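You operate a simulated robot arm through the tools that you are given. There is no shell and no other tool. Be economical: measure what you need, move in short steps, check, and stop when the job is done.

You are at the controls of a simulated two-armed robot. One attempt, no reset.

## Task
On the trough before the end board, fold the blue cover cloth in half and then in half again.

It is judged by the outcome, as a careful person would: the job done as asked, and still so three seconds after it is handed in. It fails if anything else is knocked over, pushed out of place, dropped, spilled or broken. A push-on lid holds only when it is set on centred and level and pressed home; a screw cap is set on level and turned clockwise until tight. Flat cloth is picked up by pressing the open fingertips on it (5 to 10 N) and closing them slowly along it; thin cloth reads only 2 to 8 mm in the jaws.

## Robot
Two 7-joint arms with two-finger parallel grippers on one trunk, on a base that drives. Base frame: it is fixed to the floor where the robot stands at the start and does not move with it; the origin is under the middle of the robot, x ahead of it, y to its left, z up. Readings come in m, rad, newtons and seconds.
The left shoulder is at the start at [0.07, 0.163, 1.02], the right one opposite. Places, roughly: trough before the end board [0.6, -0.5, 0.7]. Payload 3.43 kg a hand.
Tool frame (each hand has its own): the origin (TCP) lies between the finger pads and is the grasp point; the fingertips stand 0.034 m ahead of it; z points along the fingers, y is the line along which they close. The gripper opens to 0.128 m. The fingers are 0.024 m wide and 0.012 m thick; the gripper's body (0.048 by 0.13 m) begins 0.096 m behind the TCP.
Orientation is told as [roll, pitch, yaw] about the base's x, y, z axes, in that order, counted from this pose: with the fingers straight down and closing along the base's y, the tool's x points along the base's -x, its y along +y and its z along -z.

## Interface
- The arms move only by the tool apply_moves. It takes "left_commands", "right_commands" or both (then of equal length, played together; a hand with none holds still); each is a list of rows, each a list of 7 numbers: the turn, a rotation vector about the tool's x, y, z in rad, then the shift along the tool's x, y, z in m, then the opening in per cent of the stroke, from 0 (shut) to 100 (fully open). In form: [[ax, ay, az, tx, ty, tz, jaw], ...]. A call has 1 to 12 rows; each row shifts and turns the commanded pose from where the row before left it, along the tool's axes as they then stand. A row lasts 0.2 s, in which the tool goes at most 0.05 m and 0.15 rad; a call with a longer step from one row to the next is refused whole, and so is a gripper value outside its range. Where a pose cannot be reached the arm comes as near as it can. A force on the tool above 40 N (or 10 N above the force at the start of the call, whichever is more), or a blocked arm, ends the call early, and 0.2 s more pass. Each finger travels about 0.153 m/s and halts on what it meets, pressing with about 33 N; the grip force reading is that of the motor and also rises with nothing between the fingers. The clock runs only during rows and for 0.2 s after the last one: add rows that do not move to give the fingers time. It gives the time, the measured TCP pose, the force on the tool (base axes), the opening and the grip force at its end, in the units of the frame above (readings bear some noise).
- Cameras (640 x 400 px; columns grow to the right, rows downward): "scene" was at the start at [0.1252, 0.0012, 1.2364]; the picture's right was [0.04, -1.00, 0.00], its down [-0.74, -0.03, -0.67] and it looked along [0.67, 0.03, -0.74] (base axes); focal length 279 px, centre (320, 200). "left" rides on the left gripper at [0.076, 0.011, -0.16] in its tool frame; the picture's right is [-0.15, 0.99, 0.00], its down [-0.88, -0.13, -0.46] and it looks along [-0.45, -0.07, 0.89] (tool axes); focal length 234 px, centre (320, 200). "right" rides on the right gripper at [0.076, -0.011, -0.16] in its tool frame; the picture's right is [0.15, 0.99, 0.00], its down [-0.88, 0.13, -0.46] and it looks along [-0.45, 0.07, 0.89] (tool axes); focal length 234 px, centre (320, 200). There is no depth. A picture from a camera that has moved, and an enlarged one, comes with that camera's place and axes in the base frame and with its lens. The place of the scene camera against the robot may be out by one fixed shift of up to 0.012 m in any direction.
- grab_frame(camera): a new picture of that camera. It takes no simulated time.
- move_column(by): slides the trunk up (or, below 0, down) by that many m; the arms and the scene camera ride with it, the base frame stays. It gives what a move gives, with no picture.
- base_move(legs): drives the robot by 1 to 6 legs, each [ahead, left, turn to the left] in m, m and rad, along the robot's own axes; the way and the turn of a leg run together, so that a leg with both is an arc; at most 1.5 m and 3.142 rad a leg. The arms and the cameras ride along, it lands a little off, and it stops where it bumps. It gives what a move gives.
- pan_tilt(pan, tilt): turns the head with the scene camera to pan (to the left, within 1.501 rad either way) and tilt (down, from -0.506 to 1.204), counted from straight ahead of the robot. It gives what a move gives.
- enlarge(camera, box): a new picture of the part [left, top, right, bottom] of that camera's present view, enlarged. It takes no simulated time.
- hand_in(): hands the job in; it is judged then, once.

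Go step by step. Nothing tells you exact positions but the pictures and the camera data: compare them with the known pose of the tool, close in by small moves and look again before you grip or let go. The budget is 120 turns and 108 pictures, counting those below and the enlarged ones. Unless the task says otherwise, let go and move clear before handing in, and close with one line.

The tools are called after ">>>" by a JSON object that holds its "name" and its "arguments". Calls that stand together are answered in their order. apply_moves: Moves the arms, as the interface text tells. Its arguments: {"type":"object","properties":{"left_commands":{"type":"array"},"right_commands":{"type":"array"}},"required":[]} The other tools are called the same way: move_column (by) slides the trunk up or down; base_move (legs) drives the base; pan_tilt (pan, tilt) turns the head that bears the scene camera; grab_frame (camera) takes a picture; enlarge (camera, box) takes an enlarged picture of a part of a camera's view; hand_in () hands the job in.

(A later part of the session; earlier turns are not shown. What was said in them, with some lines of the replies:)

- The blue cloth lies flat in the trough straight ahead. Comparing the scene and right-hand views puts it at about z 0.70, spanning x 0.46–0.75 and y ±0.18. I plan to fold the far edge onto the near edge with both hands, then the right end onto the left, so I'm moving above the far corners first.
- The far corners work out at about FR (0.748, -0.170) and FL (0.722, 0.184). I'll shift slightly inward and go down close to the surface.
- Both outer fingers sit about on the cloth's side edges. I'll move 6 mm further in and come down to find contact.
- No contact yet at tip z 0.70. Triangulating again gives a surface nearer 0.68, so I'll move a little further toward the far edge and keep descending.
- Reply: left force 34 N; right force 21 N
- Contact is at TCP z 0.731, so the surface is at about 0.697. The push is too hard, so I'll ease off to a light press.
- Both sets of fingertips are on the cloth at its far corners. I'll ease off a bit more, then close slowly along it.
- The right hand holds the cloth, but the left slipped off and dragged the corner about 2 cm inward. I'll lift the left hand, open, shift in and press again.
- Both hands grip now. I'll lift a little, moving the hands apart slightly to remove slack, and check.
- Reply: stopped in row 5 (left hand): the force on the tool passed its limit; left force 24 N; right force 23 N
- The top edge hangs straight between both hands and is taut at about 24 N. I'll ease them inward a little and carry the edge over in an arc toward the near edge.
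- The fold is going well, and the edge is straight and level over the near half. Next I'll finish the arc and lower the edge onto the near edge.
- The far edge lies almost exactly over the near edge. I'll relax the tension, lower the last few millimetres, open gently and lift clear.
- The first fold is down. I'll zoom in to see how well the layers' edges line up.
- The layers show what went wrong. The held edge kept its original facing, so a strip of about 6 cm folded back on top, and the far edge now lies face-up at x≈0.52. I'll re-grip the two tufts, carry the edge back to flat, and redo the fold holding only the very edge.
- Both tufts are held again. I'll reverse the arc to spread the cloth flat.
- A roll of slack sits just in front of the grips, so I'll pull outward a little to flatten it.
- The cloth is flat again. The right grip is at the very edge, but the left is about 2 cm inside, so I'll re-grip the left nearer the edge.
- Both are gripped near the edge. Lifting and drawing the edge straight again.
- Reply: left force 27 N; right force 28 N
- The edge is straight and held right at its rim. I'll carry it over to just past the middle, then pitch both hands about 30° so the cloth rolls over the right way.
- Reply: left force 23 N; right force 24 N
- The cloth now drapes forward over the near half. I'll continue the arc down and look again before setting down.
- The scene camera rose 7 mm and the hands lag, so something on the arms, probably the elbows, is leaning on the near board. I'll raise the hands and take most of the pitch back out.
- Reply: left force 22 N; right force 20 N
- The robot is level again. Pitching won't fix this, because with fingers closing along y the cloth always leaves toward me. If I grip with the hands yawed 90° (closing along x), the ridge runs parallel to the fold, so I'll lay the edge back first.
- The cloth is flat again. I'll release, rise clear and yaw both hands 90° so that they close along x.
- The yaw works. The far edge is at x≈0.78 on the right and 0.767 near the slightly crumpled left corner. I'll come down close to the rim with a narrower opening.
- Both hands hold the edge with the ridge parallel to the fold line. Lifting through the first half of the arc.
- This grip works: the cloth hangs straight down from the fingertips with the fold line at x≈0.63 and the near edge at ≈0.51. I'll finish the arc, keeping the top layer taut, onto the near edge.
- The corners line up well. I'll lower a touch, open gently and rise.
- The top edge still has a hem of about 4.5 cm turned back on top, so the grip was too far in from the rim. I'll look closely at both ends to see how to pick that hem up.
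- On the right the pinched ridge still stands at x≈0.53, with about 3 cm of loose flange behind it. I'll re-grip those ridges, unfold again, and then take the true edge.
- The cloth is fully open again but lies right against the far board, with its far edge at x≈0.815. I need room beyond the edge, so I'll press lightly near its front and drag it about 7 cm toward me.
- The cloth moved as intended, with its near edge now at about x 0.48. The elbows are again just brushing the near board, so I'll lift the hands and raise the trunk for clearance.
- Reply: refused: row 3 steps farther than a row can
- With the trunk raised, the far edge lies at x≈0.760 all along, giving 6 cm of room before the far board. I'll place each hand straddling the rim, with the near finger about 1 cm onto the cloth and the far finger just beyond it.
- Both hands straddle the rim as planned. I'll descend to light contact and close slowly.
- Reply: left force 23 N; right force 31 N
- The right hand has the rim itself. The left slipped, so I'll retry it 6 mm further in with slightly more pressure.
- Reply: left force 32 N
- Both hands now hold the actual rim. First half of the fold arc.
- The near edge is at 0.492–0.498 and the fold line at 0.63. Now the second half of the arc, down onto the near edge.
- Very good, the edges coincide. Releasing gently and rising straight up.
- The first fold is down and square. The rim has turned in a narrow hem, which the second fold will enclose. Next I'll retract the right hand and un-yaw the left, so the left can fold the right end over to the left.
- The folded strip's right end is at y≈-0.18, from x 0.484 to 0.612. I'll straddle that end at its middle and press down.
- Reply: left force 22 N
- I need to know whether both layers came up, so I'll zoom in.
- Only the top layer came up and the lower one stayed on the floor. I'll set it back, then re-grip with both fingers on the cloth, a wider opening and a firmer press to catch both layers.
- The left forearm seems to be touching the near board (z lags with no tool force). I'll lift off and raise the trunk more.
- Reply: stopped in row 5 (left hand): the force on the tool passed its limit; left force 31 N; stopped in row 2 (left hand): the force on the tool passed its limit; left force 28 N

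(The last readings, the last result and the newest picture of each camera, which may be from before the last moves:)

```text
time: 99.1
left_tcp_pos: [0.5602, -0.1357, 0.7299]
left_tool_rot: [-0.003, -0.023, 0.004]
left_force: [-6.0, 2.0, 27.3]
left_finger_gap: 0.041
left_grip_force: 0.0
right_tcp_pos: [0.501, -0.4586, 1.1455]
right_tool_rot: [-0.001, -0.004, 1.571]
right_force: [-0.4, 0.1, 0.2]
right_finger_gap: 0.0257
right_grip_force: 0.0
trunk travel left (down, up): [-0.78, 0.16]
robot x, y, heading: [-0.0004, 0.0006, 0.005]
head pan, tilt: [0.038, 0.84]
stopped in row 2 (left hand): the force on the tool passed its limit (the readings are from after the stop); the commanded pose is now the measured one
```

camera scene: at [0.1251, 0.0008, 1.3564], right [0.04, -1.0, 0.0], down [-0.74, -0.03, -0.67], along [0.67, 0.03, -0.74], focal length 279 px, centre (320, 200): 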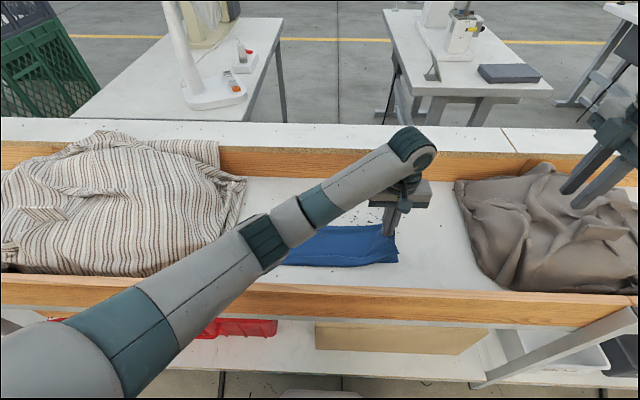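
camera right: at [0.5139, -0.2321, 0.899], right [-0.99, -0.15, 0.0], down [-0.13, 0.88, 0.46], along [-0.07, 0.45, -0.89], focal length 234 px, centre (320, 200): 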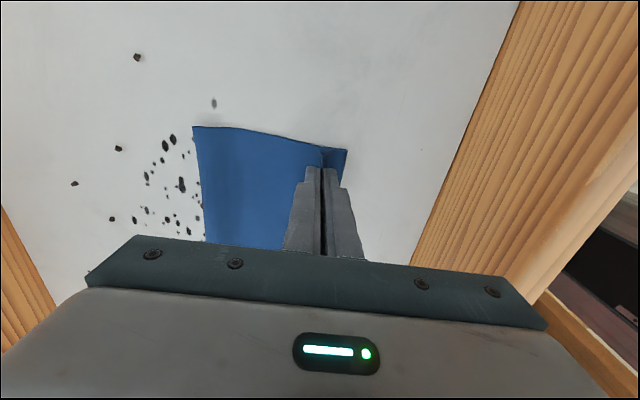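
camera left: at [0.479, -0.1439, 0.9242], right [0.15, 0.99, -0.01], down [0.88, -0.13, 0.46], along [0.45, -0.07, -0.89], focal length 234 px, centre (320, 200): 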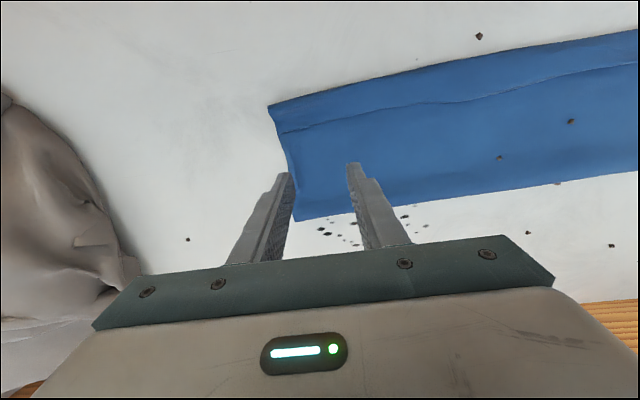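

The force limit tripped, so I'll ease up by a millimetre and continue closing.

>>> {"name": "apply_moves", "arguments": {"left_commands": [[0, 0.02, 0, 0, 0, -0.001, 32], [0, 0, 0, 0, 0, 0, 29], [0, 0, 0, 0, 0, 0, 25], [0, 0, 0, 0, 0, 0, 21], [0, 0, 0, 0, 0, 0, 17], [0, 0, 0, 0, 0, 0, 13], [0, 0, 0, 0, 0, 0, 9], [0, 0, 0, 0, 0, 0, 5], [0, 0, 0, 0, 0, 0, 0], [0, 0, 0, 0, 0, 0, 0]]}}

>>> {"name": "apply_moves", "arguments": {"left_commands": [[0, 0, 0, 0, 0.004, -0.015, 0], [0, 0, 0, 0, 0.006, -0.02, 0], [0, 0, 0, 0, 0.01, -0.02, 0], [0, 0, 0, 0, 0, 0, 0]]}}

>>> {"name": "enlarge", "arguments": {"camera": "scene", "box": [300, 230, 420, 310]}}

```text
time: 101.3
left_tcp_pos: [0.5619, -0.1322, 0.7308]
left_tool_rot: [0.002, -0.005, 0.005]
left_force: [-1.7, -2.8, 24.3]
left_finger_gap: 0.0029
left_grip_force: 32.6
right_tcp_pos: [0.4994, -0.4598, 1.1465]
right_tool_rot: [-0.003, -0.004, 1.57]
right_force: [0.6, 0.1, -0.4]
right_finger_gap: 0.0257
right_grip_force: 0.1
trunk travel left (down, up): [-0.78, 0.16]
robot x, y, heading: [-0.0025, 0.0019, 0.004]
head pan, tilt: [0.038, 0.84]
```

```text
time: 102.3
left_tcp_pos: [0.5607, -0.1159, 0.7846]
left_tool_rot: [-0.001, 0.001, 0.005]
left_force: [0.3, -0.5, -0.6]
left_finger_gap: 0.0032
left_grip_force: 32.3
right_tcp_pos: [0.5015, -0.4596, 1.1448]
right_tool_rot: [-0.002, -0.004, 1.57]
right_force: [0.1, 0.5, 0.0]
right_finger_gap: 0.0257
right_grip_force: 0.1
trunk travel left (down, up): [-0.78, 0.16]
robot x, y, heading: [-0.0014, -0.0005, -0.0]
head pan, tilt: [0.038, 0.84]
```

```text
5.00 times, centred on (360, 270) of scene
camera zoom: at [0.1252, 0.0006, 1.5164], right [0.04, -1.0, 0.0], down [-0.74, -0.03, -0.67], along [0.67, 0.03, -0.74], focal length 1395 px, centre (120, -150)
```

zoom: 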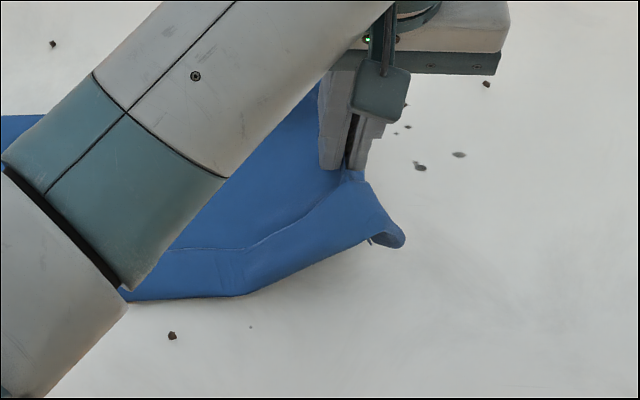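

This time both layers lifted (gap 3.2 mm). But carrying an end over would again turn a wide hem. A better plan is to pinch the strip at its middle, lift so both halves hang together, and lay it down sideways. First I'll set this end back.

>>> {"name": "apply_moves", "arguments": {"left_commands": [[0, 0, 0, 0, -0.01, 0.018, 0], [0, 0, 0, 0, -0.008, 0.02, 0], [0, 0, 0, 0, -0.008, 0.012, 0], [0, 0, 0, 0, -0.004, 0.003, 0], [0, 0, 0, 0, 0, 0, 8], [0, 0, 0, 0, 0, 0, 18], [0, 0, 0, 0, 0, -0.005, 30], [0, 0, 0, 0, 0, -0.03, 30], [0, 0, 0, 0.03, 0, -0.045, 36], [0, 0, 0, 0.03, 0.035, -0.02, 36], [0, 0, 0, 0, 0, 0, 36]]}}

>>> {"name": "grab_frame", "arguments": {"camera": "left"}}

```text
refused: row 9 steps farther than a row can; nothing moved
```

```text
13 pictures are left
camera left: at [0.4847, -0.1042, 0.9442], right [0.14, 0.99, 0.0], down [0.88, -0.13, 0.46], along [0.45, -0.07, -0.89], focal length 234 px, centre (320, 200)
```

left: 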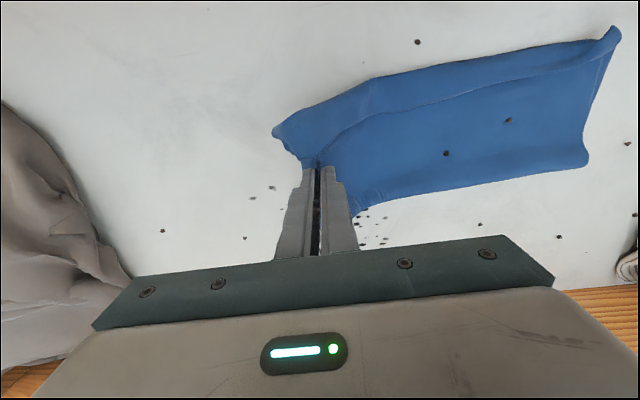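

>>> {"name": "apply_moves", "arguments": {"left_commands": [[0, 0, 0, 0, -0.01, 0.018, 0], [0, 0, 0, 0, -0.01, 0.02, 0], [0, 0, 0, 0, -0.012, 0.012, 0], [0, 0, 0, 0, -0.006, 0.002, 0], [0, 0, 0, 0, 0, 0, 8], [0, 0, 0, 0, 0, 0, 18], [0, 0, 0, 0, 0, -0.005, 30], [0, 0, 0, 0, 0, -0.03, 30], [0, 0, 0, 0, 0.01, -0.045, 36], [0, 0, 0, 0.01, 0.035, -0.03, 36], [0, 0, 0, 0, 0.045, 0, 36], [0, 0, 0, 0, 0.045, 0, 36]]}}

>>> {"name": "grab_frame", "arguments": {"camera": "left"}}

```text
time: 103.0
left_tcp_pos: [0.5736, -0.0927, 0.7327]
left_tool_rot: [0.047, -0.011, 0.029]
left_force: [-4.2, 0.7, 15.1]
left_finger_gap: 0.0028
left_grip_force: 32.9
right_tcp_pos: [0.4992, -0.46, 1.1452]
right_tool_rot: [-0.005, -0.004, 1.57]
right_force: [0.6, 0.4, -0.3]
right_finger_gap: 0.0256
right_grip_force: 0.1
trunk travel left (down, up): [-0.78, 0.16]
robot x, y, heading: [-0.0025, -0.0012, 0.001]
head pan, tilt: [0.038, 0.84]
stopped in row 3 (left hand): the force on the tool passed its limit (the readings are from after the stop); the commanded pose is now the measured one
```

```text
12 pictures are left
camera left: at [0.4959, -0.0916, 0.892], right [0.12, 0.99, 0.05], down [0.88, -0.13, 0.46], along [0.46, -0.01, -0.89], focal length 234 px, centre (320, 200)
```

left: 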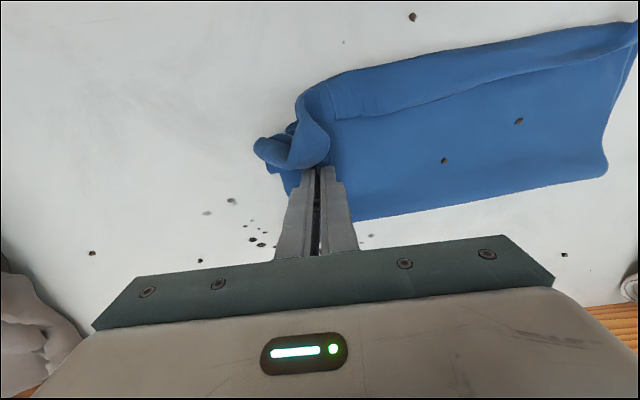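

The left arm is being pushed off its path reaching this far across, and the end has bunched up. I'll lift a little and see whether it tracks properly in the air.

>>> {"name": "apply_moves", "arguments": {"left_commands": [[0, 0, 0, 0, 0, -0.02, 0], [0, 0, 0, 0, 0, -0.02, 0], [-0.047, 0, 0.029, 0, -0.01, 0, 0], [0, 0, 0, 0.01, -0.015, 0, 0], [0, 0, 0, 0.01, -0.015, 0, 0], [0, 0, 0, 0, 0, 0, 0]]}}

>>> {"name": "grab_frame", "arguments": {"camera": "scene"}}

```text
time: 104.4
left_tcp_pos: [0.5853, -0.0568, 0.7485]
left_tool_rot: [0.185, -0.029, 0.061]
left_force: [-0.3, -0.9, -0.5]
left_finger_gap: 0.0033
left_grip_force: 32.9
right_tcp_pos: [0.5034, -0.4604, 1.1439]
right_tool_rot: [-0.002, -0.005, 1.571]
right_force: [0.3, 1.0, 0.4]
right_finger_gap: 0.0256
right_grip_force: 0.1
trunk travel left (down, up): [-0.78, 0.16]
robot x, y, heading: [0.0004, 0.002, 0.003]
head pan, tilt: [0.038, 0.84]
```

```text
11 pictures are left
camera scene: at [0.1255, 0.0004, 1.5164], right [0.04, -1.0, 0.0], down [-0.74, -0.03, -0.67], along [0.67, 0.03, -0.74], focal length 279 px, centre (320, 200)
```

scene: 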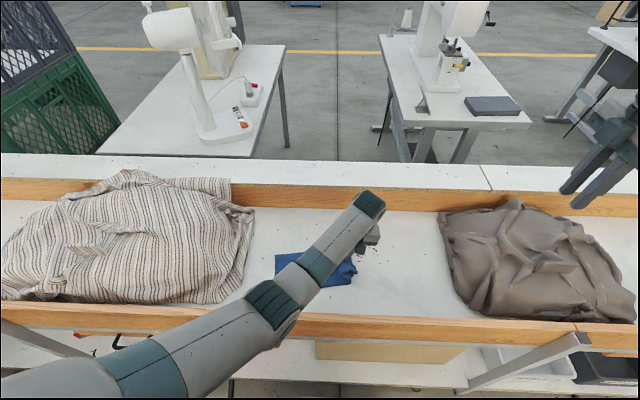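

The left arm is stretched straight with its forearm low over the near board, so the high trunk makes this worse. I'll lift the hand while bringing the trunk back down.

>>> {"name": "apply_moves", "arguments": {"left_commands": [[-0.1, 0.02, 0.03, 0, 0, -0.03, 0], [-0.08, 0, 0.03, 0, 0, -0.03, 0], [0, 0, 0, 0, 0, -0.03, 0], [0, 0, 0, 0, 0, -0.03, 0], [0, 0, 0, 0, 0, 0, 0]]}}

>>> {"name": "move_column", "arguments": {"by": -0.08}}

```text
time: 104.8
left_tcp_pos: [0.5748, -0.0382, 0.752]
left_tool_rot: [0.315, 0.028, 0.052]
left_force: [0.0, 0.1, -0.7]
left_finger_gap: 0.003
left_grip_force: 33.7
right_tcp_pos: [0.5015, -0.4605, 1.1433]
right_tool_rot: [0.001, -0.004, 1.572]
right_force: [-0.1, 0.6, -0.7]
right_finger_gap: 0.0256
right_grip_force: 0.0
trunk travel left (down, up): [-0.78, 0.16]
robot x, y, heading: [0.0013, 0.0004, 0.0]
head pan, tilt: [0.038, 0.84]
stopped in row 2 (left hand): the arm was blocked; the commanded pose is now the measured one
```

```text
time: 105.3
left_tcp_pos: [0.5764, -0.0391, 0.7353]
left_tool_rot: [0.317, 0.017, 0.051]
left_force: [-1.7, 2.6, 11.2]
left_finger_gap: 0.0026
left_grip_force: 33.3
right_tcp_pos: [0.5013, -0.4613, 1.123]
right_tool_rot: [-0.002, -0.006, 1.571]
right_force: [-0.1, -0.1, 1.1]
right_finger_gap: 0.0258
right_grip_force: 0.1
trunk travel left (down, up): [-0.758, 0.182]
robot x, y, heading: [0.0013, -0.0028, -0.004]
head pan, tilt: [0.038, 0.84]
stopped: the force on the tool passed its limit (the readings are from after the stop); the commanded pose is now the measured one
```

The arm is blocked, so I'll raise the trunk instead to lift the whole arm free.

>>> {"name": "move_column", "arguments": {"by": 0.1}}

>>> {"name": "apply_moves", "arguments": {"left_commands": [[0, 0, 0, 0, 0.03, -0.01, 0], [0, 0, 0, 0, 0.03, -0.01, 0], [-0.1, 0, 0, 0, 0, 0, 0], [-0.1, 0, 0, 0, 0, 0, 0], [-0.1, 0, 0, 0, 0, 0, 0], [0, 0, 0, 0, 0, 0, 0]]}}

```text
time: 106.7
left_tcp_pos: [0.5751, -0.0386, 0.833]
left_tool_rot: [0.317, 0.019, 0.05]
left_force: [-0.1, -0.5, 0.2]
left_finger_gap: 0.0029
left_grip_force: 33.5
right_tcp_pos: [0.5022, -0.4604, 1.2217]
right_tool_rot: [-0.002, -0.005, 1.573]
right_force: [-0.2, 0.1, -0.6]
right_finger_gap: 0.0255
right_grip_force: 0.1
trunk travel left (down, up): [-0.858, 0.082]
robot x, y, heading: [-0.0019, -0.0002, 0.0]
head pan, tilt: [0.038, 0.84]
```

```text
time: 107.8
left_tcp_pos: [0.5833, 0.1158, 0.8465]
left_tool_rot: [0.659, 0.017, 0.125]
left_force: [0.5, 0.3, -0.5]
left_finger_gap: 0.0028
left_grip_force: 32.8
right_tcp_pos: [0.5022, -0.4599, 1.2215]
right_tool_rot: [0.002, -0.004, 1.573]
right_force: [-0.2, 0.0, -0.3]
right_finger_gap: 0.0257
right_grip_force: 0.0
trunk travel left (down, up): [-0.858, 0.082]
robot x, y, heading: [-0.0036, 0.0013, 0.0]
head pan, tilt: [0.038, 0.84]
stopped in row 5 (left hand): the arm was blocked; the commanded pose is now the measured one
```

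>>> {"name": "grab_frame", "arguments": {"camera": "scene"}}

```text
10 pictures are left
camera scene: at [0.1252, 0.0008, 1.5945], right [0.04, -1.0, 0.0], down [-0.74, -0.03, -0.67], along [0.67, 0.03, -0.74], focal length 279 px, centre (320, 200)
```

scene: 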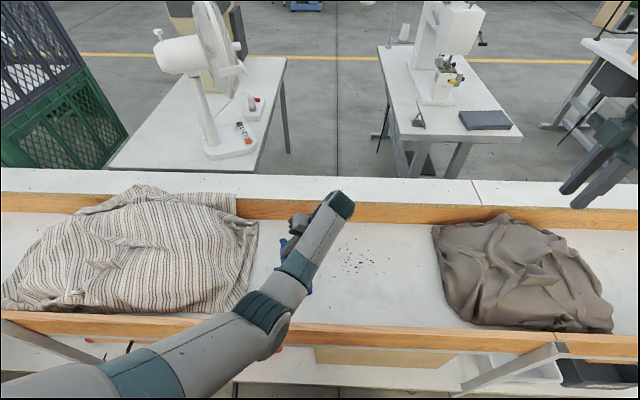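

I used the wrong sign when correcting the roll, which made the hand tilt more. I'll rotate it back upright and raise it.

>>> {"name": "apply_moves", "arguments": {"left_commands": [[0, 0, 0, 0, 0.0245, -0.0316, 0], [0.13, 0, 0, 0, 0, 0, 0], [0.13, 0, 0, 0, 0, 0, 0], [0.13, 0, 0, 0, 0, 0, 0], [0.13, 0, 0, 0, 0, 0, 0], [0.13, 0, 0, 0, 0, 0, 0], [0, 0, 0.12, 0, 0, -0.01, 0], [0, 0, 0, 0, 0, 0, 0]]}}

```text
time: 108.6
left_tcp_pos: [0.5895, 0.2092, 0.8786]
left_tool_rot: [0.51, -0.003, 0.186]
left_force: [1.5, 0.6, 0.1]
left_finger_gap: 0.0033
left_grip_force: 33.1
right_tcp_pos: [0.5024, -0.4586, 1.2229]
right_tool_rot: [0.001, -0.004, 1.572]
right_force: [0.2, -0.1, -0.3]
right_finger_gap: 0.0257
right_grip_force: 0.1
trunk travel left (down, up): [-0.858, 0.082]
robot x, y, heading: [-0.0029, 0.002, -0.002]
head pan, tilt: [0.038, 0.84]
stopped in row 4 (left hand): the arm was blocked; the commanded pose is now the measured one
```

>>> {"name": "enlarge", "arguments": {"camera": "scene", "box": [160, 170, 420, 340]}}

```text
2.35 times, centred on (290, 255) of scene
camera zoom: at [0.1251, 0.0014, 1.5945], right [0.04, -1.0, 0.0], down [-0.74, -0.03, -0.67], along [0.67, 0.03, -0.74], focal length 656 px, centre (391, 71)
```

zoom: 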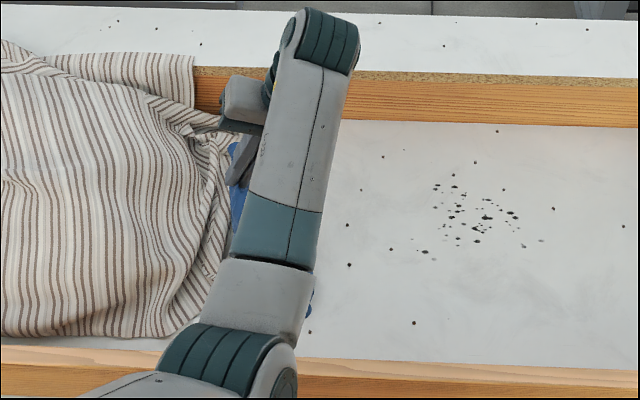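

>>> {"name": "apply_moves", "arguments": {"left_commands": [[0, 0, 0, 0, 0.015, -0.026, 0], [0, 0, 0, 0, 0.015, -0.026, 0], [0, 0, 0, 0, 0.015, -0.026, 0], [0, 0, 0, 0, 0, 0, 0]]}}

```text
time: 109.5
left_tcp_pos: [0.588, 0.2965, 0.9697]
left_tool_rot: [0.627, -0.032, 0.251]
left_force: [-0.9, 0.2, 0.3]
left_finger_gap: 0.0031
left_grip_force: 32.7
right_tcp_pos: [0.5029, -0.46, 1.222]
right_tool_rot: [0.0, -0.003, 1.574]
right_force: [0.5, 0.4, 0.5]
right_finger_gap: 0.026
right_grip_force: 0.1
trunk travel left (down, up): [-0.858, 0.082]
robot x, y, heading: [0.0021, -0.0002, 0.001]
head pan, tilt: [0.038, 0.84]
stopped in row 4 (left hand): the arm was blocked; the commanded pose is now the measured one
```

>>> {"name": "move_column", "arguments": {"by": 0.08}}

>>> {"name": "apply_moves", "arguments": {"left_commands": [[0.1, 0, 0, 0, 0, 0, 0], [0.1, 0, 0, 0, 0, 0, 0], [0, 0, 0, 0, -0.02, -0.015, 0], [0, 0, 0, 0, -0.02, -0.015, 0], [0, 0, 0, 0, 0, 0, 0]]}}

>>> {"name": "grab_frame", "arguments": {"camera": "scene"}}

```text
time: 110.7
left_tcp_pos: [0.5873, 0.2957, 1.0472]
left_tool_rot: [0.627, -0.03, 0.251]
left_force: [0.4, -0.9, -0.4]
left_finger_gap: 0.0031
left_grip_force: 33.1
right_tcp_pos: [0.502, -0.4589, 1.3018]
right_tool_rot: [-0.001, -0.006, 1.573]
right_force: [0.0, 0.4, 0.2]
right_finger_gap: 0.0256
right_grip_force: 0.0
trunk travel left (down, up): [-0.938, 0.002]
robot x, y, heading: [0.0008, 0.0013, 0.001]
head pan, tilt: [0.038, 0.84]
```

```text
time: 111.9
left_tcp_pos: [0.5984, 0.3011, 1.0638]
left_tool_rot: [0.496, -0.052, 0.292]
left_force: [0.2, 0.2, 0.2]
left_finger_gap: 0.0031
left_grip_force: 33.4
right_tcp_pos: [0.5032, -0.4584, 1.302]
right_tool_rot: [0.0, -0.004, 1.571]
right_force: [0.4, 0.1, 0.8]
right_finger_gap: 0.0255
right_grip_force: 0.1
trunk travel left (down, up): [-0.938, 0.002]
robot x, y, heading: [-0.0044, -0.0008, -0.001]
head pan, tilt: [0.038, 0.84]
```

```text
8 pictures are left
camera scene: at [0.1253, 0.0016, 1.6745], right [0.04, -1.0, 0.0], down [-0.74, -0.03, -0.67], along [0.67, 0.03, -0.74], focal length 279 px, centre (320, 200)
```

scene: 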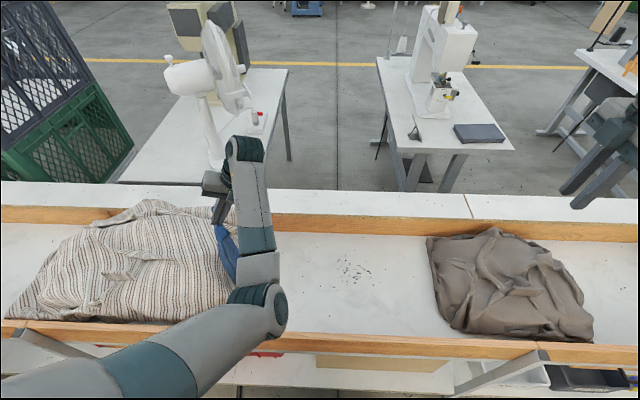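

The whole strip now hangs freely from the left hand, and the arm moves freely again. I can use this: straighten the hand, lay the strip down like an accordion over the empty floor, and fold it in half as it goes down. First I'll lift up and level the hand.

>>> {"name": "apply_moves", "arguments": {"left_commands": [[0, 0, 0, 0, 0.019, -0.035, 0], [0, 0, 0, 0, 0.019, -0.035, 0], [0, 0, 0, 0, 0.019, -0.035, 0], [0.124, 0, 0.07, 0, 0, 0, 0], [0.124, 0, 0.07, 0, 0, 0, 0], [0.124, 0, 0.07, 0, 0, 0, 0], [0.124, 0, 0.07, 0, 0, 0, 0], [0, 0, 0, 0, 0, 0, 0]]}}

```text
time: 113.7
left_tcp_pos: [0.6425, 0.3063, 1.1353]
left_tool_rot: [-0.076, 0.019, -0.025]
left_force: [-0.3, -0.1, 0.1]
left_finger_gap: 0.0029
left_grip_force: 32.7
left hand out of reach, approached as far as the arm can: row 1, 2, 3, 4, 5, 6, 7
right_tcp_pos: [0.5026, -0.4587, 1.3017]
right_tool_rot: [0.0, -0.005, 1.572]
right_force: [-0.1, -0.7, -0.5]
right_finger_gap: 0.0256
right_grip_force: 0.1
trunk travel left (down, up): [-0.938, 0.002]
robot x, y, heading: [-0.0003, -0.0005, -0.001]
head pan, tilt: [0.038, 0.84]
```

>>> {"name": "apply_moves", "arguments": {"left_commands": [[-0.07, 0, 0, 0.008, -0.04, 0, 0], [0, 0, 0, 0.01, -0.04, 0, 0], [0, 0, 0, 0.012, -0.04, 0, 0], [0, 0, 0, 0.012, -0.04, 0, 0], [0, 0, 0, 0.012, -0.04, 0, 0], [0, 0, 0, 0.012, -0.04, 0, 0], [0, 0, 0, 0.012, -0.04, 0, 0], [0, 0, 0, 0, 0, 0, 0]]}}

>>> {"name": "grab_frame", "arguments": {"camera": "scene"}}

```text
time: 115.5
left_tcp_pos: [0.6836, 0.1415, 1.0591]
left_tool_rot: [0.056, -0.007, 0.042]
left_force: [0.4, 1.0, 0.4]
left_finger_gap: 0.003
left_grip_force: 32.8
left hand out of reach, approached as far as the arm can: row 1, 2, 3, 4, 5, 6, 7
right_tcp_pos: [0.5026, -0.459, 1.3028]
right_tool_rot: [0.0, -0.005, 1.575]
right_force: [0.5, 0.2, 0.2]
right_finger_gap: 0.0256
right_grip_force: 0.0
trunk travel left (down, up): [-0.938, 0.002]
robot x, y, heading: [-0.0028, -0.0037, 0.001]
head pan, tilt: [0.038, 0.84]
```

```text
7 pictures are left
camera scene: at [0.1255, 0.0012, 1.6745], right [0.04, -1.0, 0.0], down [-0.74, -0.03, -0.67], along [0.67, 0.03, -0.74], focal length 279 px, centre (320, 200)
```

scene: 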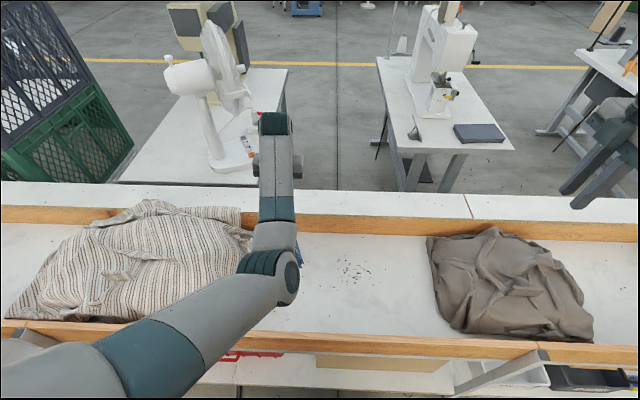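

The high trunk now limits the arm, so I'll lower the trunk stepwise while raising the hand to keep the strip hanging.

>>> {"name": "move_column", "arguments": {"by": -0.1}}

>>> {"name": "apply_moves", "arguments": {"left_commands": [[0.05, 0, 0.04, 0.01, -0.01, -0.03, 0], [0, 0, 0, 0.015, -0.01, -0.03, 0], [0, 0, 0, 0.015, -0.01, -0.03, 0], [0, 0, 0, 0.015, -0.01, -0.03, 0], [0, 0, 0, 0, 0, 0, 0]]}}

>>> {"name": "move_column", "arguments": {"by": -0.1}}

>>> {"name": "apply_moves", "arguments": {"left_commands": [[0, 0, 0, 0.015, -0.01, -0.03, 0], [0, 0, 0, 0.015, -0.01, -0.03, 0], [0, 0, 0, 0.015, -0.01, -0.03, 0], [0, 0, 0, 0.01, 0, -0.02, 0], [0, 0, 0, 0, 0, 0, 0]]}}

```text
time: 116.8
left_tcp_pos: [0.6813, 0.1422, 0.9541]
left_tool_rot: [0.06, -0.001, 0.039]
left_force: [0.2, -0.9, 0.0]
left_finger_gap: 0.0031
left_grip_force: 32.9
right_tcp_pos: [0.5023, -0.4593, 1.2035]
right_tool_rot: [0.0, -0.004, 1.573]
right_force: [-0.2, 0.1, 0.7]
right_finger_gap: 0.0258
right_grip_force: 0.1
trunk travel left (down, up): [-0.838, 0.102]
robot x, y, heading: [-0.0012, 0.0008, -0.002]
head pan, tilt: [0.038, 0.84]
```

```text
time: 118.0
left_tcp_pos: [0.7099, 0.0784, 0.9874]
left_tool_rot: [-0.011, 0.018, -0.027]
left_force: [-0.1, 0.0, -0.4]
left_finger_gap: 0.0028
left_grip_force: 33.1
left hand out of reach, approached as far as the arm can: row 1, 2, 3, 4
right_tcp_pos: [0.5018, -0.4594, 1.2032]
right_tool_rot: [0.0, -0.005, 1.573]
right_force: [0.5, 0.4, -0.7]
right_finger_gap: 0.0256
right_grip_force: 0.0
trunk travel left (down, up): [-0.838, 0.102]
robot x, y, heading: [-0.0022, 0.0022, 0.0]
head pan, tilt: [0.038, 0.84]
```

```text
time: 119.4
left_tcp_pos: [0.7102, 0.0783, 0.8892]
left_tool_rot: [-0.017, 0.015, -0.021]
left_force: [0.4, -0.3, -0.2]
left_finger_gap: 0.003
left_grip_force: 32.7
right_tcp_pos: [0.5022, -0.4583, 1.1028]
right_tool_rot: [0.002, -0.006, 1.575]
right_force: [-0.7, -0.1, -0.3]
right_finger_gap: 0.0256
right_grip_force: 0.1
trunk travel left (down, up): [-0.738, 0.202]
robot x, y, heading: [0.0009, -0.0012, 0.001]
head pan, tilt: [0.038, 0.84]
```

```text
time: 120.6
left_tcp_pos: [0.7319, 0.0021, 0.9529]
left_tool_rot: [-0.054, 0.017, -0.061]
left_force: [0.1, 0.2, 0.1]
left_finger_gap: 0.0031
left_grip_force: 32.8
left hand out of reach, approached as far as the arm can: row 1, 2, 3, 4
right_tcp_pos: [0.5018, -0.4591, 1.1037]
right_tool_rot: [0.0, -0.005, 1.572]
right_force: [0.4, -0.1, -0.1]
right_finger_gap: 0.0254
right_grip_force: 0.0
trunk travel left (down, up): [-0.738, 0.202]
robot x, y, heading: [-0.0006, 0.001, -0.002]
head pan, tilt: [0.038, 0.84]
```

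The arm's horizontal motion is limited in this posture, but the trunk and base can move the hanging strip accurately instead. I'll raise the trunk and drive the base slightly back and right to place the hanging strip over clear floor.

>>> {"name": "move_column", "arguments": {"by": 0.11}}

>>> {"name": "base_move", "arguments": {"legs": [[-0.09, -0.09, 0]]}}

>>> {"name": "grab_frame", "arguments": {"camera": "left"}}

>>> {"name": "grab_frame", "arguments": {"camera": "scene"}}

```text
time: 122.0
left_tcp_pos: [0.7316, 0.002, 1.063]
left_tool_rot: [-0.053, 0.02, -0.064]
left_force: [0.3, -0.4, -1.3]
left_finger_gap: 0.0028
left_grip_force: 33.4
right_tcp_pos: [0.5022, -0.4593, 1.2131]
right_tool_rot: [-0.001, -0.005, 1.572]
right_force: [-0.4, -0.5, 0.5]
right_finger_gap: 0.0256
right_grip_force: 0.1
trunk travel left (down, up): [-0.848, 0.092]
robot x, y, heading: [-0.0045, -0.0005, 0.0]
head pan, tilt: [0.038, 0.84]
```

```text
time: 123.3
left_tcp_pos: [0.6415, -0.0851, 1.0609]
left_tool_rot: [-0.053, 0.018, -0.063]
left_force: [-1.2, -0.6, -0.2]
left_finger_gap: 0.003
left_grip_force: 33.3
right_tcp_pos: [0.4123, -0.5447, 1.2112]
right_tool_rot: [0.001, -0.005, 1.573]
right_force: [-0.2, 0.4, 0.8]
right_finger_gap: 0.0254
right_grip_force: 0.0
trunk travel left (down, up): [-0.848, 0.092]
robot x, y, heading: [-0.0938, -0.0884, -0.001]
head pan, tilt: [0.038, 0.84]
```

```text
6 pictures are left
camera left: at [0.571, -0.0611, 1.2213], right [0.21, 0.98, -0.06], down [0.88, -0.16, 0.44], along [0.43, -0.14, -0.89], focal length 234 px, centre (320, 200)
```

left: 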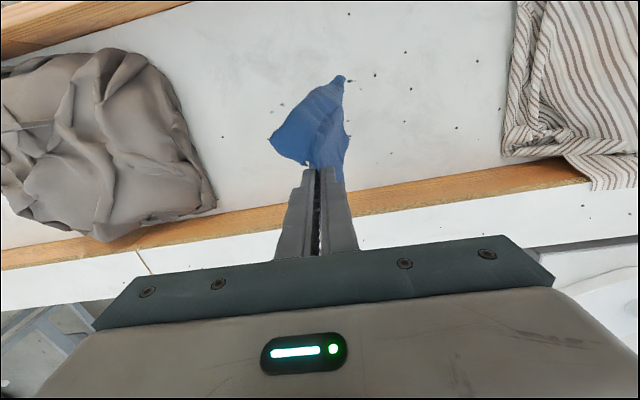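

```text
5 pictures are left
camera scene: at [0.0366, -0.0853, 1.5843], right [0.04, -1.0, 0.0], down [-0.75, -0.03, -0.67], along [0.67, 0.03, -0.75], focal length 279 px, centre (320, 200)
```

scene: 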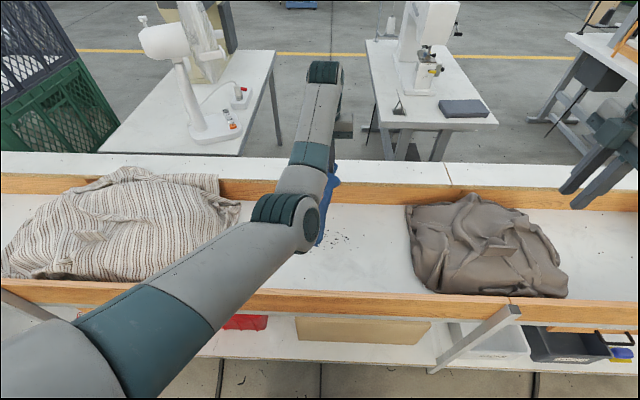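

The other cloths are undisturbed and the strip hangs clear of everything. I'll lay the lower half down toward the left by alternating small base and trunk moves.

>>> {"name": "base_move", "arguments": {"legs": [[0, 0.03, 0]]}}

>>> {"name": "move_column", "arguments": {"by": -0.05}}

>>> {"name": "base_move", "arguments": {"legs": [[0, 0.05, 0]]}}

>>> {"name": "move_column", "arguments": {"by": -0.055}}

>>> {"name": "base_move", "arguments": {"legs": [[0, 0.06, 0]]}}

>>> {"name": "move_column", "arguments": {"by": -0.055}}

>>> {"name": "grab_frame", "arguments": {"camera": "left"}}

```text
time: 124.1
left_tcp_pos: [0.6419, -0.0628, 1.0624]
left_tool_rot: [-0.046, 0.019, -0.061]
left_force: [0.3, -0.4, -0.2]
left_finger_gap: 0.003
left_grip_force: 32.8
right_tcp_pos: [0.41, -0.5246, 1.2098]
right_tool_rot: [0.001, -0.012, 1.572]
right_force: [0.0, -0.7, -0.6]
right_finger_gap: 0.0255
right_grip_force: 0.1
trunk travel left (down, up): [-0.848, 0.092]
robot x, y, heading: [-0.0927, -0.0604, -0.006]
head pan, tilt: [0.038, 0.84]
```

```text
time: 125.0
left_tcp_pos: [0.6405, -0.0556, 1.0121]
left_tool_rot: [-0.052, 0.017, -0.063]
left_force: [-0.3, -0.2, 0.4]
left_finger_gap: 0.0031
left_grip_force: 33.1
right_tcp_pos: [0.4107, -0.5188, 1.1621]
right_tool_rot: [0.0, -0.003, 1.572]
right_force: [0.6, 0.1, -0.7]
right_finger_gap: 0.0256
right_grip_force: 0.0
trunk travel left (down, up): [-0.798, 0.142]
robot x, y, heading: [-0.0872, -0.0562, -0.003]
head pan, tilt: [0.038, 0.84]
```

```text
time: 126.0
left_tcp_pos: [0.6417, -0.0114, 1.0119]
left_tool_rot: [-0.047, 0.019, -0.063]
left_force: [0.0, -0.5, -0.1]
left_finger_gap: 0.003
left_grip_force: 33.4
right_tcp_pos: [0.4104, -0.4753, 1.1605]
right_tool_rot: [0.001, -0.009, 1.567]
right_force: [0.2, -1.2, -0.5]
right_finger_gap: 0.0258
right_grip_force: 0.0
trunk travel left (down, up): [-0.798, 0.142]
robot x, y, heading: [-0.0891, -0.0111, -0.005]
head pan, tilt: [0.038, 0.84]
```

```text
time: 126.9
left_tcp_pos: [0.6414, -0.0082, 0.9577]
left_tool_rot: [-0.05, 0.017, -0.065]
left_force: [-0.3, -0.9, 0.7]
left_finger_gap: 0.0027
left_grip_force: 33.1
right_tcp_pos: [0.4112, -0.4721, 1.1071]
right_tool_rot: [-0.001, -0.006, 1.567]
right_force: [-0.7, -0.3, -0.2]
right_finger_gap: 0.0256
right_grip_force: 0.2
trunk travel left (down, up): [-0.743, 0.197]
robot x, y, heading: [-0.0882, -0.0089, -0.005]
head pan, tilt: [0.038, 0.84]
```

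```text
time: 127.9
left_tcp_pos: [0.6424, 0.0484, 0.9566]
left_tool_rot: [-0.05, 0.018, -0.066]
left_force: [-0.3, -0.1, 0.8]
left_finger_gap: 0.0029
left_grip_force: 33.2
right_tcp_pos: [0.4104, -0.4141, 1.1067]
right_tool_rot: [0.0, -0.006, 1.568]
right_force: [-0.9, -0.1, 0.3]
right_finger_gap: 0.0258
right_grip_force: 0.1
trunk travel left (down, up): [-0.743, 0.197]
robot x, y, heading: [-0.0913, 0.0455, -0.002]
head pan, tilt: [0.038, 0.84]
```

```text
time: 128.8
left_tcp_pos: [0.6423, 0.0487, 0.9024]
left_tool_rot: [-0.05, 0.018, -0.067]
left_force: [0.2, 0.5, 0.0]
left_finger_gap: 0.0029
left_grip_force: 32.9
right_tcp_pos: [0.4103, -0.414, 1.0519]
right_tool_rot: [0.0, -0.006, 1.567]
right_force: [0.4, -0.3, 0.7]
right_finger_gap: 0.0255
right_grip_force: 0.0
trunk travel left (down, up): [-0.688, 0.252]
robot x, y, heading: [-0.0915, 0.0503, -0.004]
head pan, tilt: [0.038, 0.84]
```

```text
4 pictures are left
camera left: at [0.5705, 0.0731, 1.0627], right [0.21, 0.98, -0.05], down [0.88, -0.17, 0.45], along [0.43, -0.14, -0.89], focal length 234 px, centre (320, 200)
```

left: 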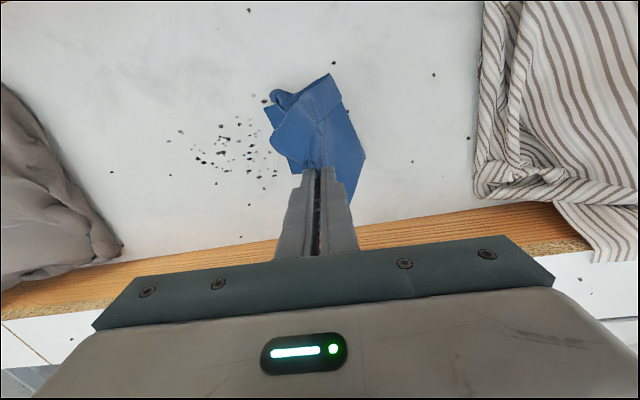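

The lower half is down. Now I'll bring the upper half back to the right while lowering, folding it over.

>>> {"name": "base_move", "arguments": {"legs": [[0, -0.05, 0]]}}

>>> {"name": "move_column", "arguments": {"by": -0.055}}

>>> {"name": "base_move", "arguments": {"legs": [[0, -0.06, 0]]}}

>>> {"name": "move_column", "arguments": {"by": -0.05}}

>>> {"name": "base_move", "arguments": {"legs": [[0, -0.04, 0]]}}

>>> {"name": "move_column", "arguments": {"by": -0.035}}

>>> {"name": "grab_frame", "arguments": {"camera": "left"}}

```text
time: 129.8
left_tcp_pos: [0.6415, 0.0021, 0.9028]
left_tool_rot: [-0.049, 0.018, -0.064]
left_force: [0.7, 0.5, -0.2]
left_finger_gap: 0.003
left_grip_force: 33.0
right_tcp_pos: [0.4105, -0.4589, 1.0526]
right_tool_rot: [0.001, -0.005, 1.569]
right_force: [0.1, -0.3, 0.0]
right_finger_gap: 0.0255
right_grip_force: 0.1
trunk travel left (down, up): [-0.688, 0.252]
robot x, y, heading: [-0.0882, 0.0024, -0.002]
head pan, tilt: [0.038, 0.84]
```

```text
time: 130.7
left_tcp_pos: [0.6424, 0.0025, 0.8476]
left_tool_rot: [-0.049, 0.018, -0.065]
left_force: [0.9, 0.5, 0.1]
left_finger_gap: 0.0032
left_grip_force: 33.5
right_tcp_pos: [0.411, -0.459, 0.9977]
right_tool_rot: [0.0, -0.002, 1.569]
right_force: [1.1, 1.0, -0.1]
right_finger_gap: 0.0256
right_grip_force: 0.1
trunk travel left (down, up): [-0.633, 0.307]
robot x, y, heading: [-0.0877, 0.0038, -0.005]
head pan, tilt: [0.038, 0.84]
```

```text
time: 131.7
left_tcp_pos: [0.6421, -0.0594, 0.8478]
left_tool_rot: [-0.049, 0.018, -0.065]
left_force: [-0.7, -0.2, -0.9]
left_finger_gap: 0.003
left_grip_force: 32.8
right_tcp_pos: [0.4103, -0.5213, 0.9984]
right_tool_rot: [-0.001, -0.005, 1.57]
right_force: [0.4, -0.3, 0.5]
right_finger_gap: 0.0255
right_grip_force: 0.0
trunk travel left (down, up): [-0.633, 0.307]
robot x, y, heading: [-0.089, -0.0605, -0.008]
head pan, tilt: [0.038, 0.84]
```

```text
time: 132.6
left_tcp_pos: [0.6412, -0.0588, 0.7973]
left_tool_rot: [-0.05, 0.016, -0.064]
left_force: [-0.6, -0.2, 0.8]
left_finger_gap: 0.0029
left_grip_force: 32.6
right_tcp_pos: [0.4096, -0.5193, 0.9468]
right_tool_rot: [0.0, -0.005, 1.567]
right_force: [0.5, 0.0, -0.7]
right_finger_gap: 0.0256
right_grip_force: 0.1
trunk travel left (down, up): [-0.583, 0.357]
robot x, y, heading: [-0.0915, -0.0589, 0.001]
head pan, tilt: [0.038, 0.84]
```

```text
time: 133.5
left_tcp_pos: [0.6408, -0.0962, 0.7968]
left_tool_rot: [-0.049, 0.017, -0.063]
left_force: [-0.2, 0.6, -0.3]
left_finger_gap: 0.0029
left_grip_force: 32.8
right_tcp_pos: [0.4098, -0.5595, 0.9474]
right_tool_rot: [0.0, -0.005, 1.569]
right_force: [0.0, 0.4, 0.2]
right_finger_gap: 0.0259
right_grip_force: 0.0
trunk travel left (down, up): [-0.583, 0.357]
robot x, y, heading: [-0.0964, -0.0994, 0.002]
head pan, tilt: [0.038, 0.84]
```

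```text
time: 134.3
left_tcp_pos: [0.6414, -0.0958, 0.7619]
left_tool_rot: [-0.051, 0.018, -0.064]
left_force: [-0.1, 0.2, 0.3]
left_finger_gap: 0.0028
left_grip_force: 32.9
right_tcp_pos: [0.4113, -0.5572, 0.9127]
right_tool_rot: [0.001, -0.005, 1.57]
right_force: [-0.1, 0.7, 0.4]
right_finger_gap: 0.0255
right_grip_force: 0.0
trunk travel left (down, up): [-0.548, 0.392]
robot x, y, heading: [-0.0867, -0.0974, 0.001]
head pan, tilt: [0.038, 0.84]
```

```text
3 pictures are left
camera left: at [0.5697, -0.0719, 0.9227], right [0.21, 0.98, -0.05], down [0.88, -0.16, 0.45], along [0.43, -0.14, -0.89], focal length 234 px, centre (320, 200)
```

left: 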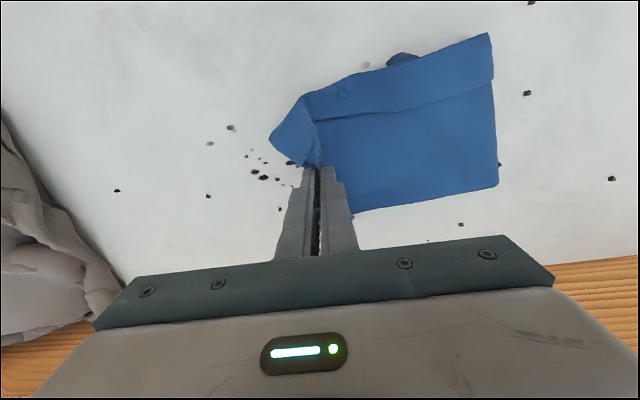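

Excellent: the strip folded back on itself into a neat quarter, with the fold on the left. I'll lower the held end the last bit, pulling slightly right, and release.

>>> {"name": "base_move", "arguments": {"legs": [[0, -0.012, 0]]}}

>>> {"name": "move_column", "arguments": {"by": -0.022}}

>>> {"name": "apply_moves", "arguments": {"left_commands": [[0, 0, 0, 0, 0, 0, 0], [0, 0, 0, 0, 0, 0, 5], [0, 0, 0, 0, 0, 0, 10], [0, 0, 0, 0, 0, 0, 16], [0, 0, 0, 0, 0, 0, 16]]}}

>>> {"name": "move_column", "arguments": {"by": 0.12}}

>>> {"name": "grab_frame", "arguments": {"camera": "left"}}

```text
time: 135.0
left_tcp_pos: [0.6415, -0.1065, 0.7623]
left_tool_rot: [-0.053, 0.019, -0.063]
left_force: [-0.3, -0.2, 0.1]
left_finger_gap: 0.0028
left_grip_force: 32.9
right_tcp_pos: [0.41, -0.5712, 0.9123]
right_tool_rot: [0.0, -0.006, 1.571]
right_force: [0.7, 0.0, 0.3]
right_finger_gap: 0.0256
right_grip_force: 0.1
trunk travel left (down, up): [-0.548, 0.392]
robot x, y, heading: [-0.091, -0.1118, -0.005]
head pan, tilt: [0.038, 0.84]
```

```text
time: 135.7
left_tcp_pos: [0.6418, -0.108, 0.7418]
left_tool_rot: [-0.051, 0.019, -0.062]
left_force: [0.6, 0.4, 0.6]
left_finger_gap: 0.0029
left_grip_force: 33.5
right_tcp_pos: [0.4098, -0.5703, 0.8913]
right_tool_rot: [0.0, -0.005, 1.569]
right_force: [-0.4, -0.7, 0.1]
right_finger_gap: 0.0255
right_grip_force: 0.0
trunk travel left (down, up): [-0.526, 0.414]
robot x, y, heading: [-0.092, -0.1115, 0.001]
head pan, tilt: [0.038, 0.84]
```

```text
time: 136.9
left_tcp_pos: [0.6416, -0.1074, 0.7407]
left_tool_rot: [-0.051, 0.017, -0.064]
left_force: [-0.2, -0.7, 1.4]
left_finger_gap: 0.0204
left_grip_force: 0.1
right_tcp_pos: [0.4105, -0.5714, 0.8899]
right_tool_rot: [0.0, -0.005, 1.571]
right_force: [-0.5, 0.0, -0.2]
right_finger_gap: 0.0255
right_grip_force: 0.0
trunk travel left (down, up): [-0.526, 0.414]
robot x, y, heading: [-0.0878, -0.1098, 0.002]
head pan, tilt: [0.038, 0.84]
```

```text
time: 138.4
left_tcp_pos: [0.6409, -0.108, 0.8615]
left_tool_rot: [-0.052, 0.017, -0.064]
left_force: [-0.7, 0.1, -0.6]
left_finger_gap: 0.0205
left_grip_force: 0.1
right_tcp_pos: [0.4116, -0.5696, 1.01]
right_tool_rot: [-0.001, -0.004, 1.571]
right_force: [-0.1, 0.0, -0.2]
right_finger_gap: 0.0257
right_grip_force: 0.0
trunk travel left (down, up): [-0.646, 0.294]
robot x, y, heading: [-0.0899, -0.1079, -0.002]
head pan, tilt: [0.038, 0.84]
```

```text
2 pictures are left
camera left: at [0.5702, -0.0841, 1.0201], right [0.21, 0.98, -0.05], down [0.88, -0.16, 0.45], along [0.43, -0.14, -0.89], focal length 234 px, centre (320, 200)
```

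left: 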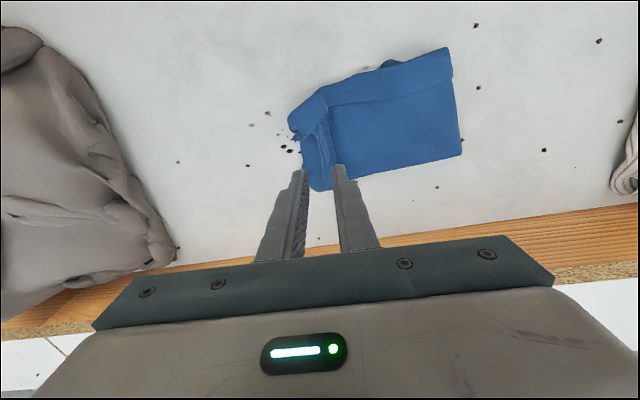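

The cloth lies in a tidy quarter. I'll rise clear and take a closer look.

>>> {"name": "move_column", "arguments": {"by": 0.1}}

>>> {"name": "enlarge", "arguments": {"camera": "left", "box": [260, 50, 460, 200]}}

```text
time: 139.7
left_tcp_pos: [0.6415, -0.1079, 0.9593]
left_tool_rot: [-0.049, 0.016, -0.064]
left_force: [0.2, 0.3, -0.6]
left_finger_gap: 0.0205
left_grip_force: 0.1
right_tcp_pos: [0.4116, -0.5707, 1.1095]
right_tool_rot: [0.0, -0.004, 1.571]
right_force: [0.5, -0.4, 0.3]
right_finger_gap: 0.0257
right_grip_force: 0.0
trunk travel left (down, up): [-0.746, 0.194]
robot x, y, heading: [-0.092, -0.1107, -0.003]
head pan, tilt: [0.038, 0.84]
```

```text
2.67 times, centred on (360, 125) of left
camera zoom: at [0.5703, -0.0841, 1.1201], right [0.21, 0.98, -0.05], down [0.88, -0.16, 0.45], along [0.43, -0.14, -0.89], focal length 624 px, centre (213, 400)
```

zoom: 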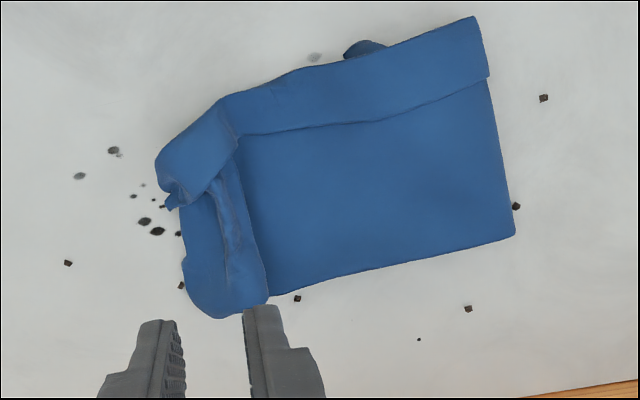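

The cloth lies as a compact quarter, released and at rest. The other cloths are untouched and both hands are clear, so I'm handing in.

>>> {"name": "hand_in", "arguments": {}}

```text
The job is handed in.
```

The blue cover cloth is folded in half and in half again in the trough, but not perfectly neatly. The first fold turned in a hem of about 3 cm that still shows on top, the right-hand end is slightly rumpled, and a small bit of the lower half pokes out along the near edge.
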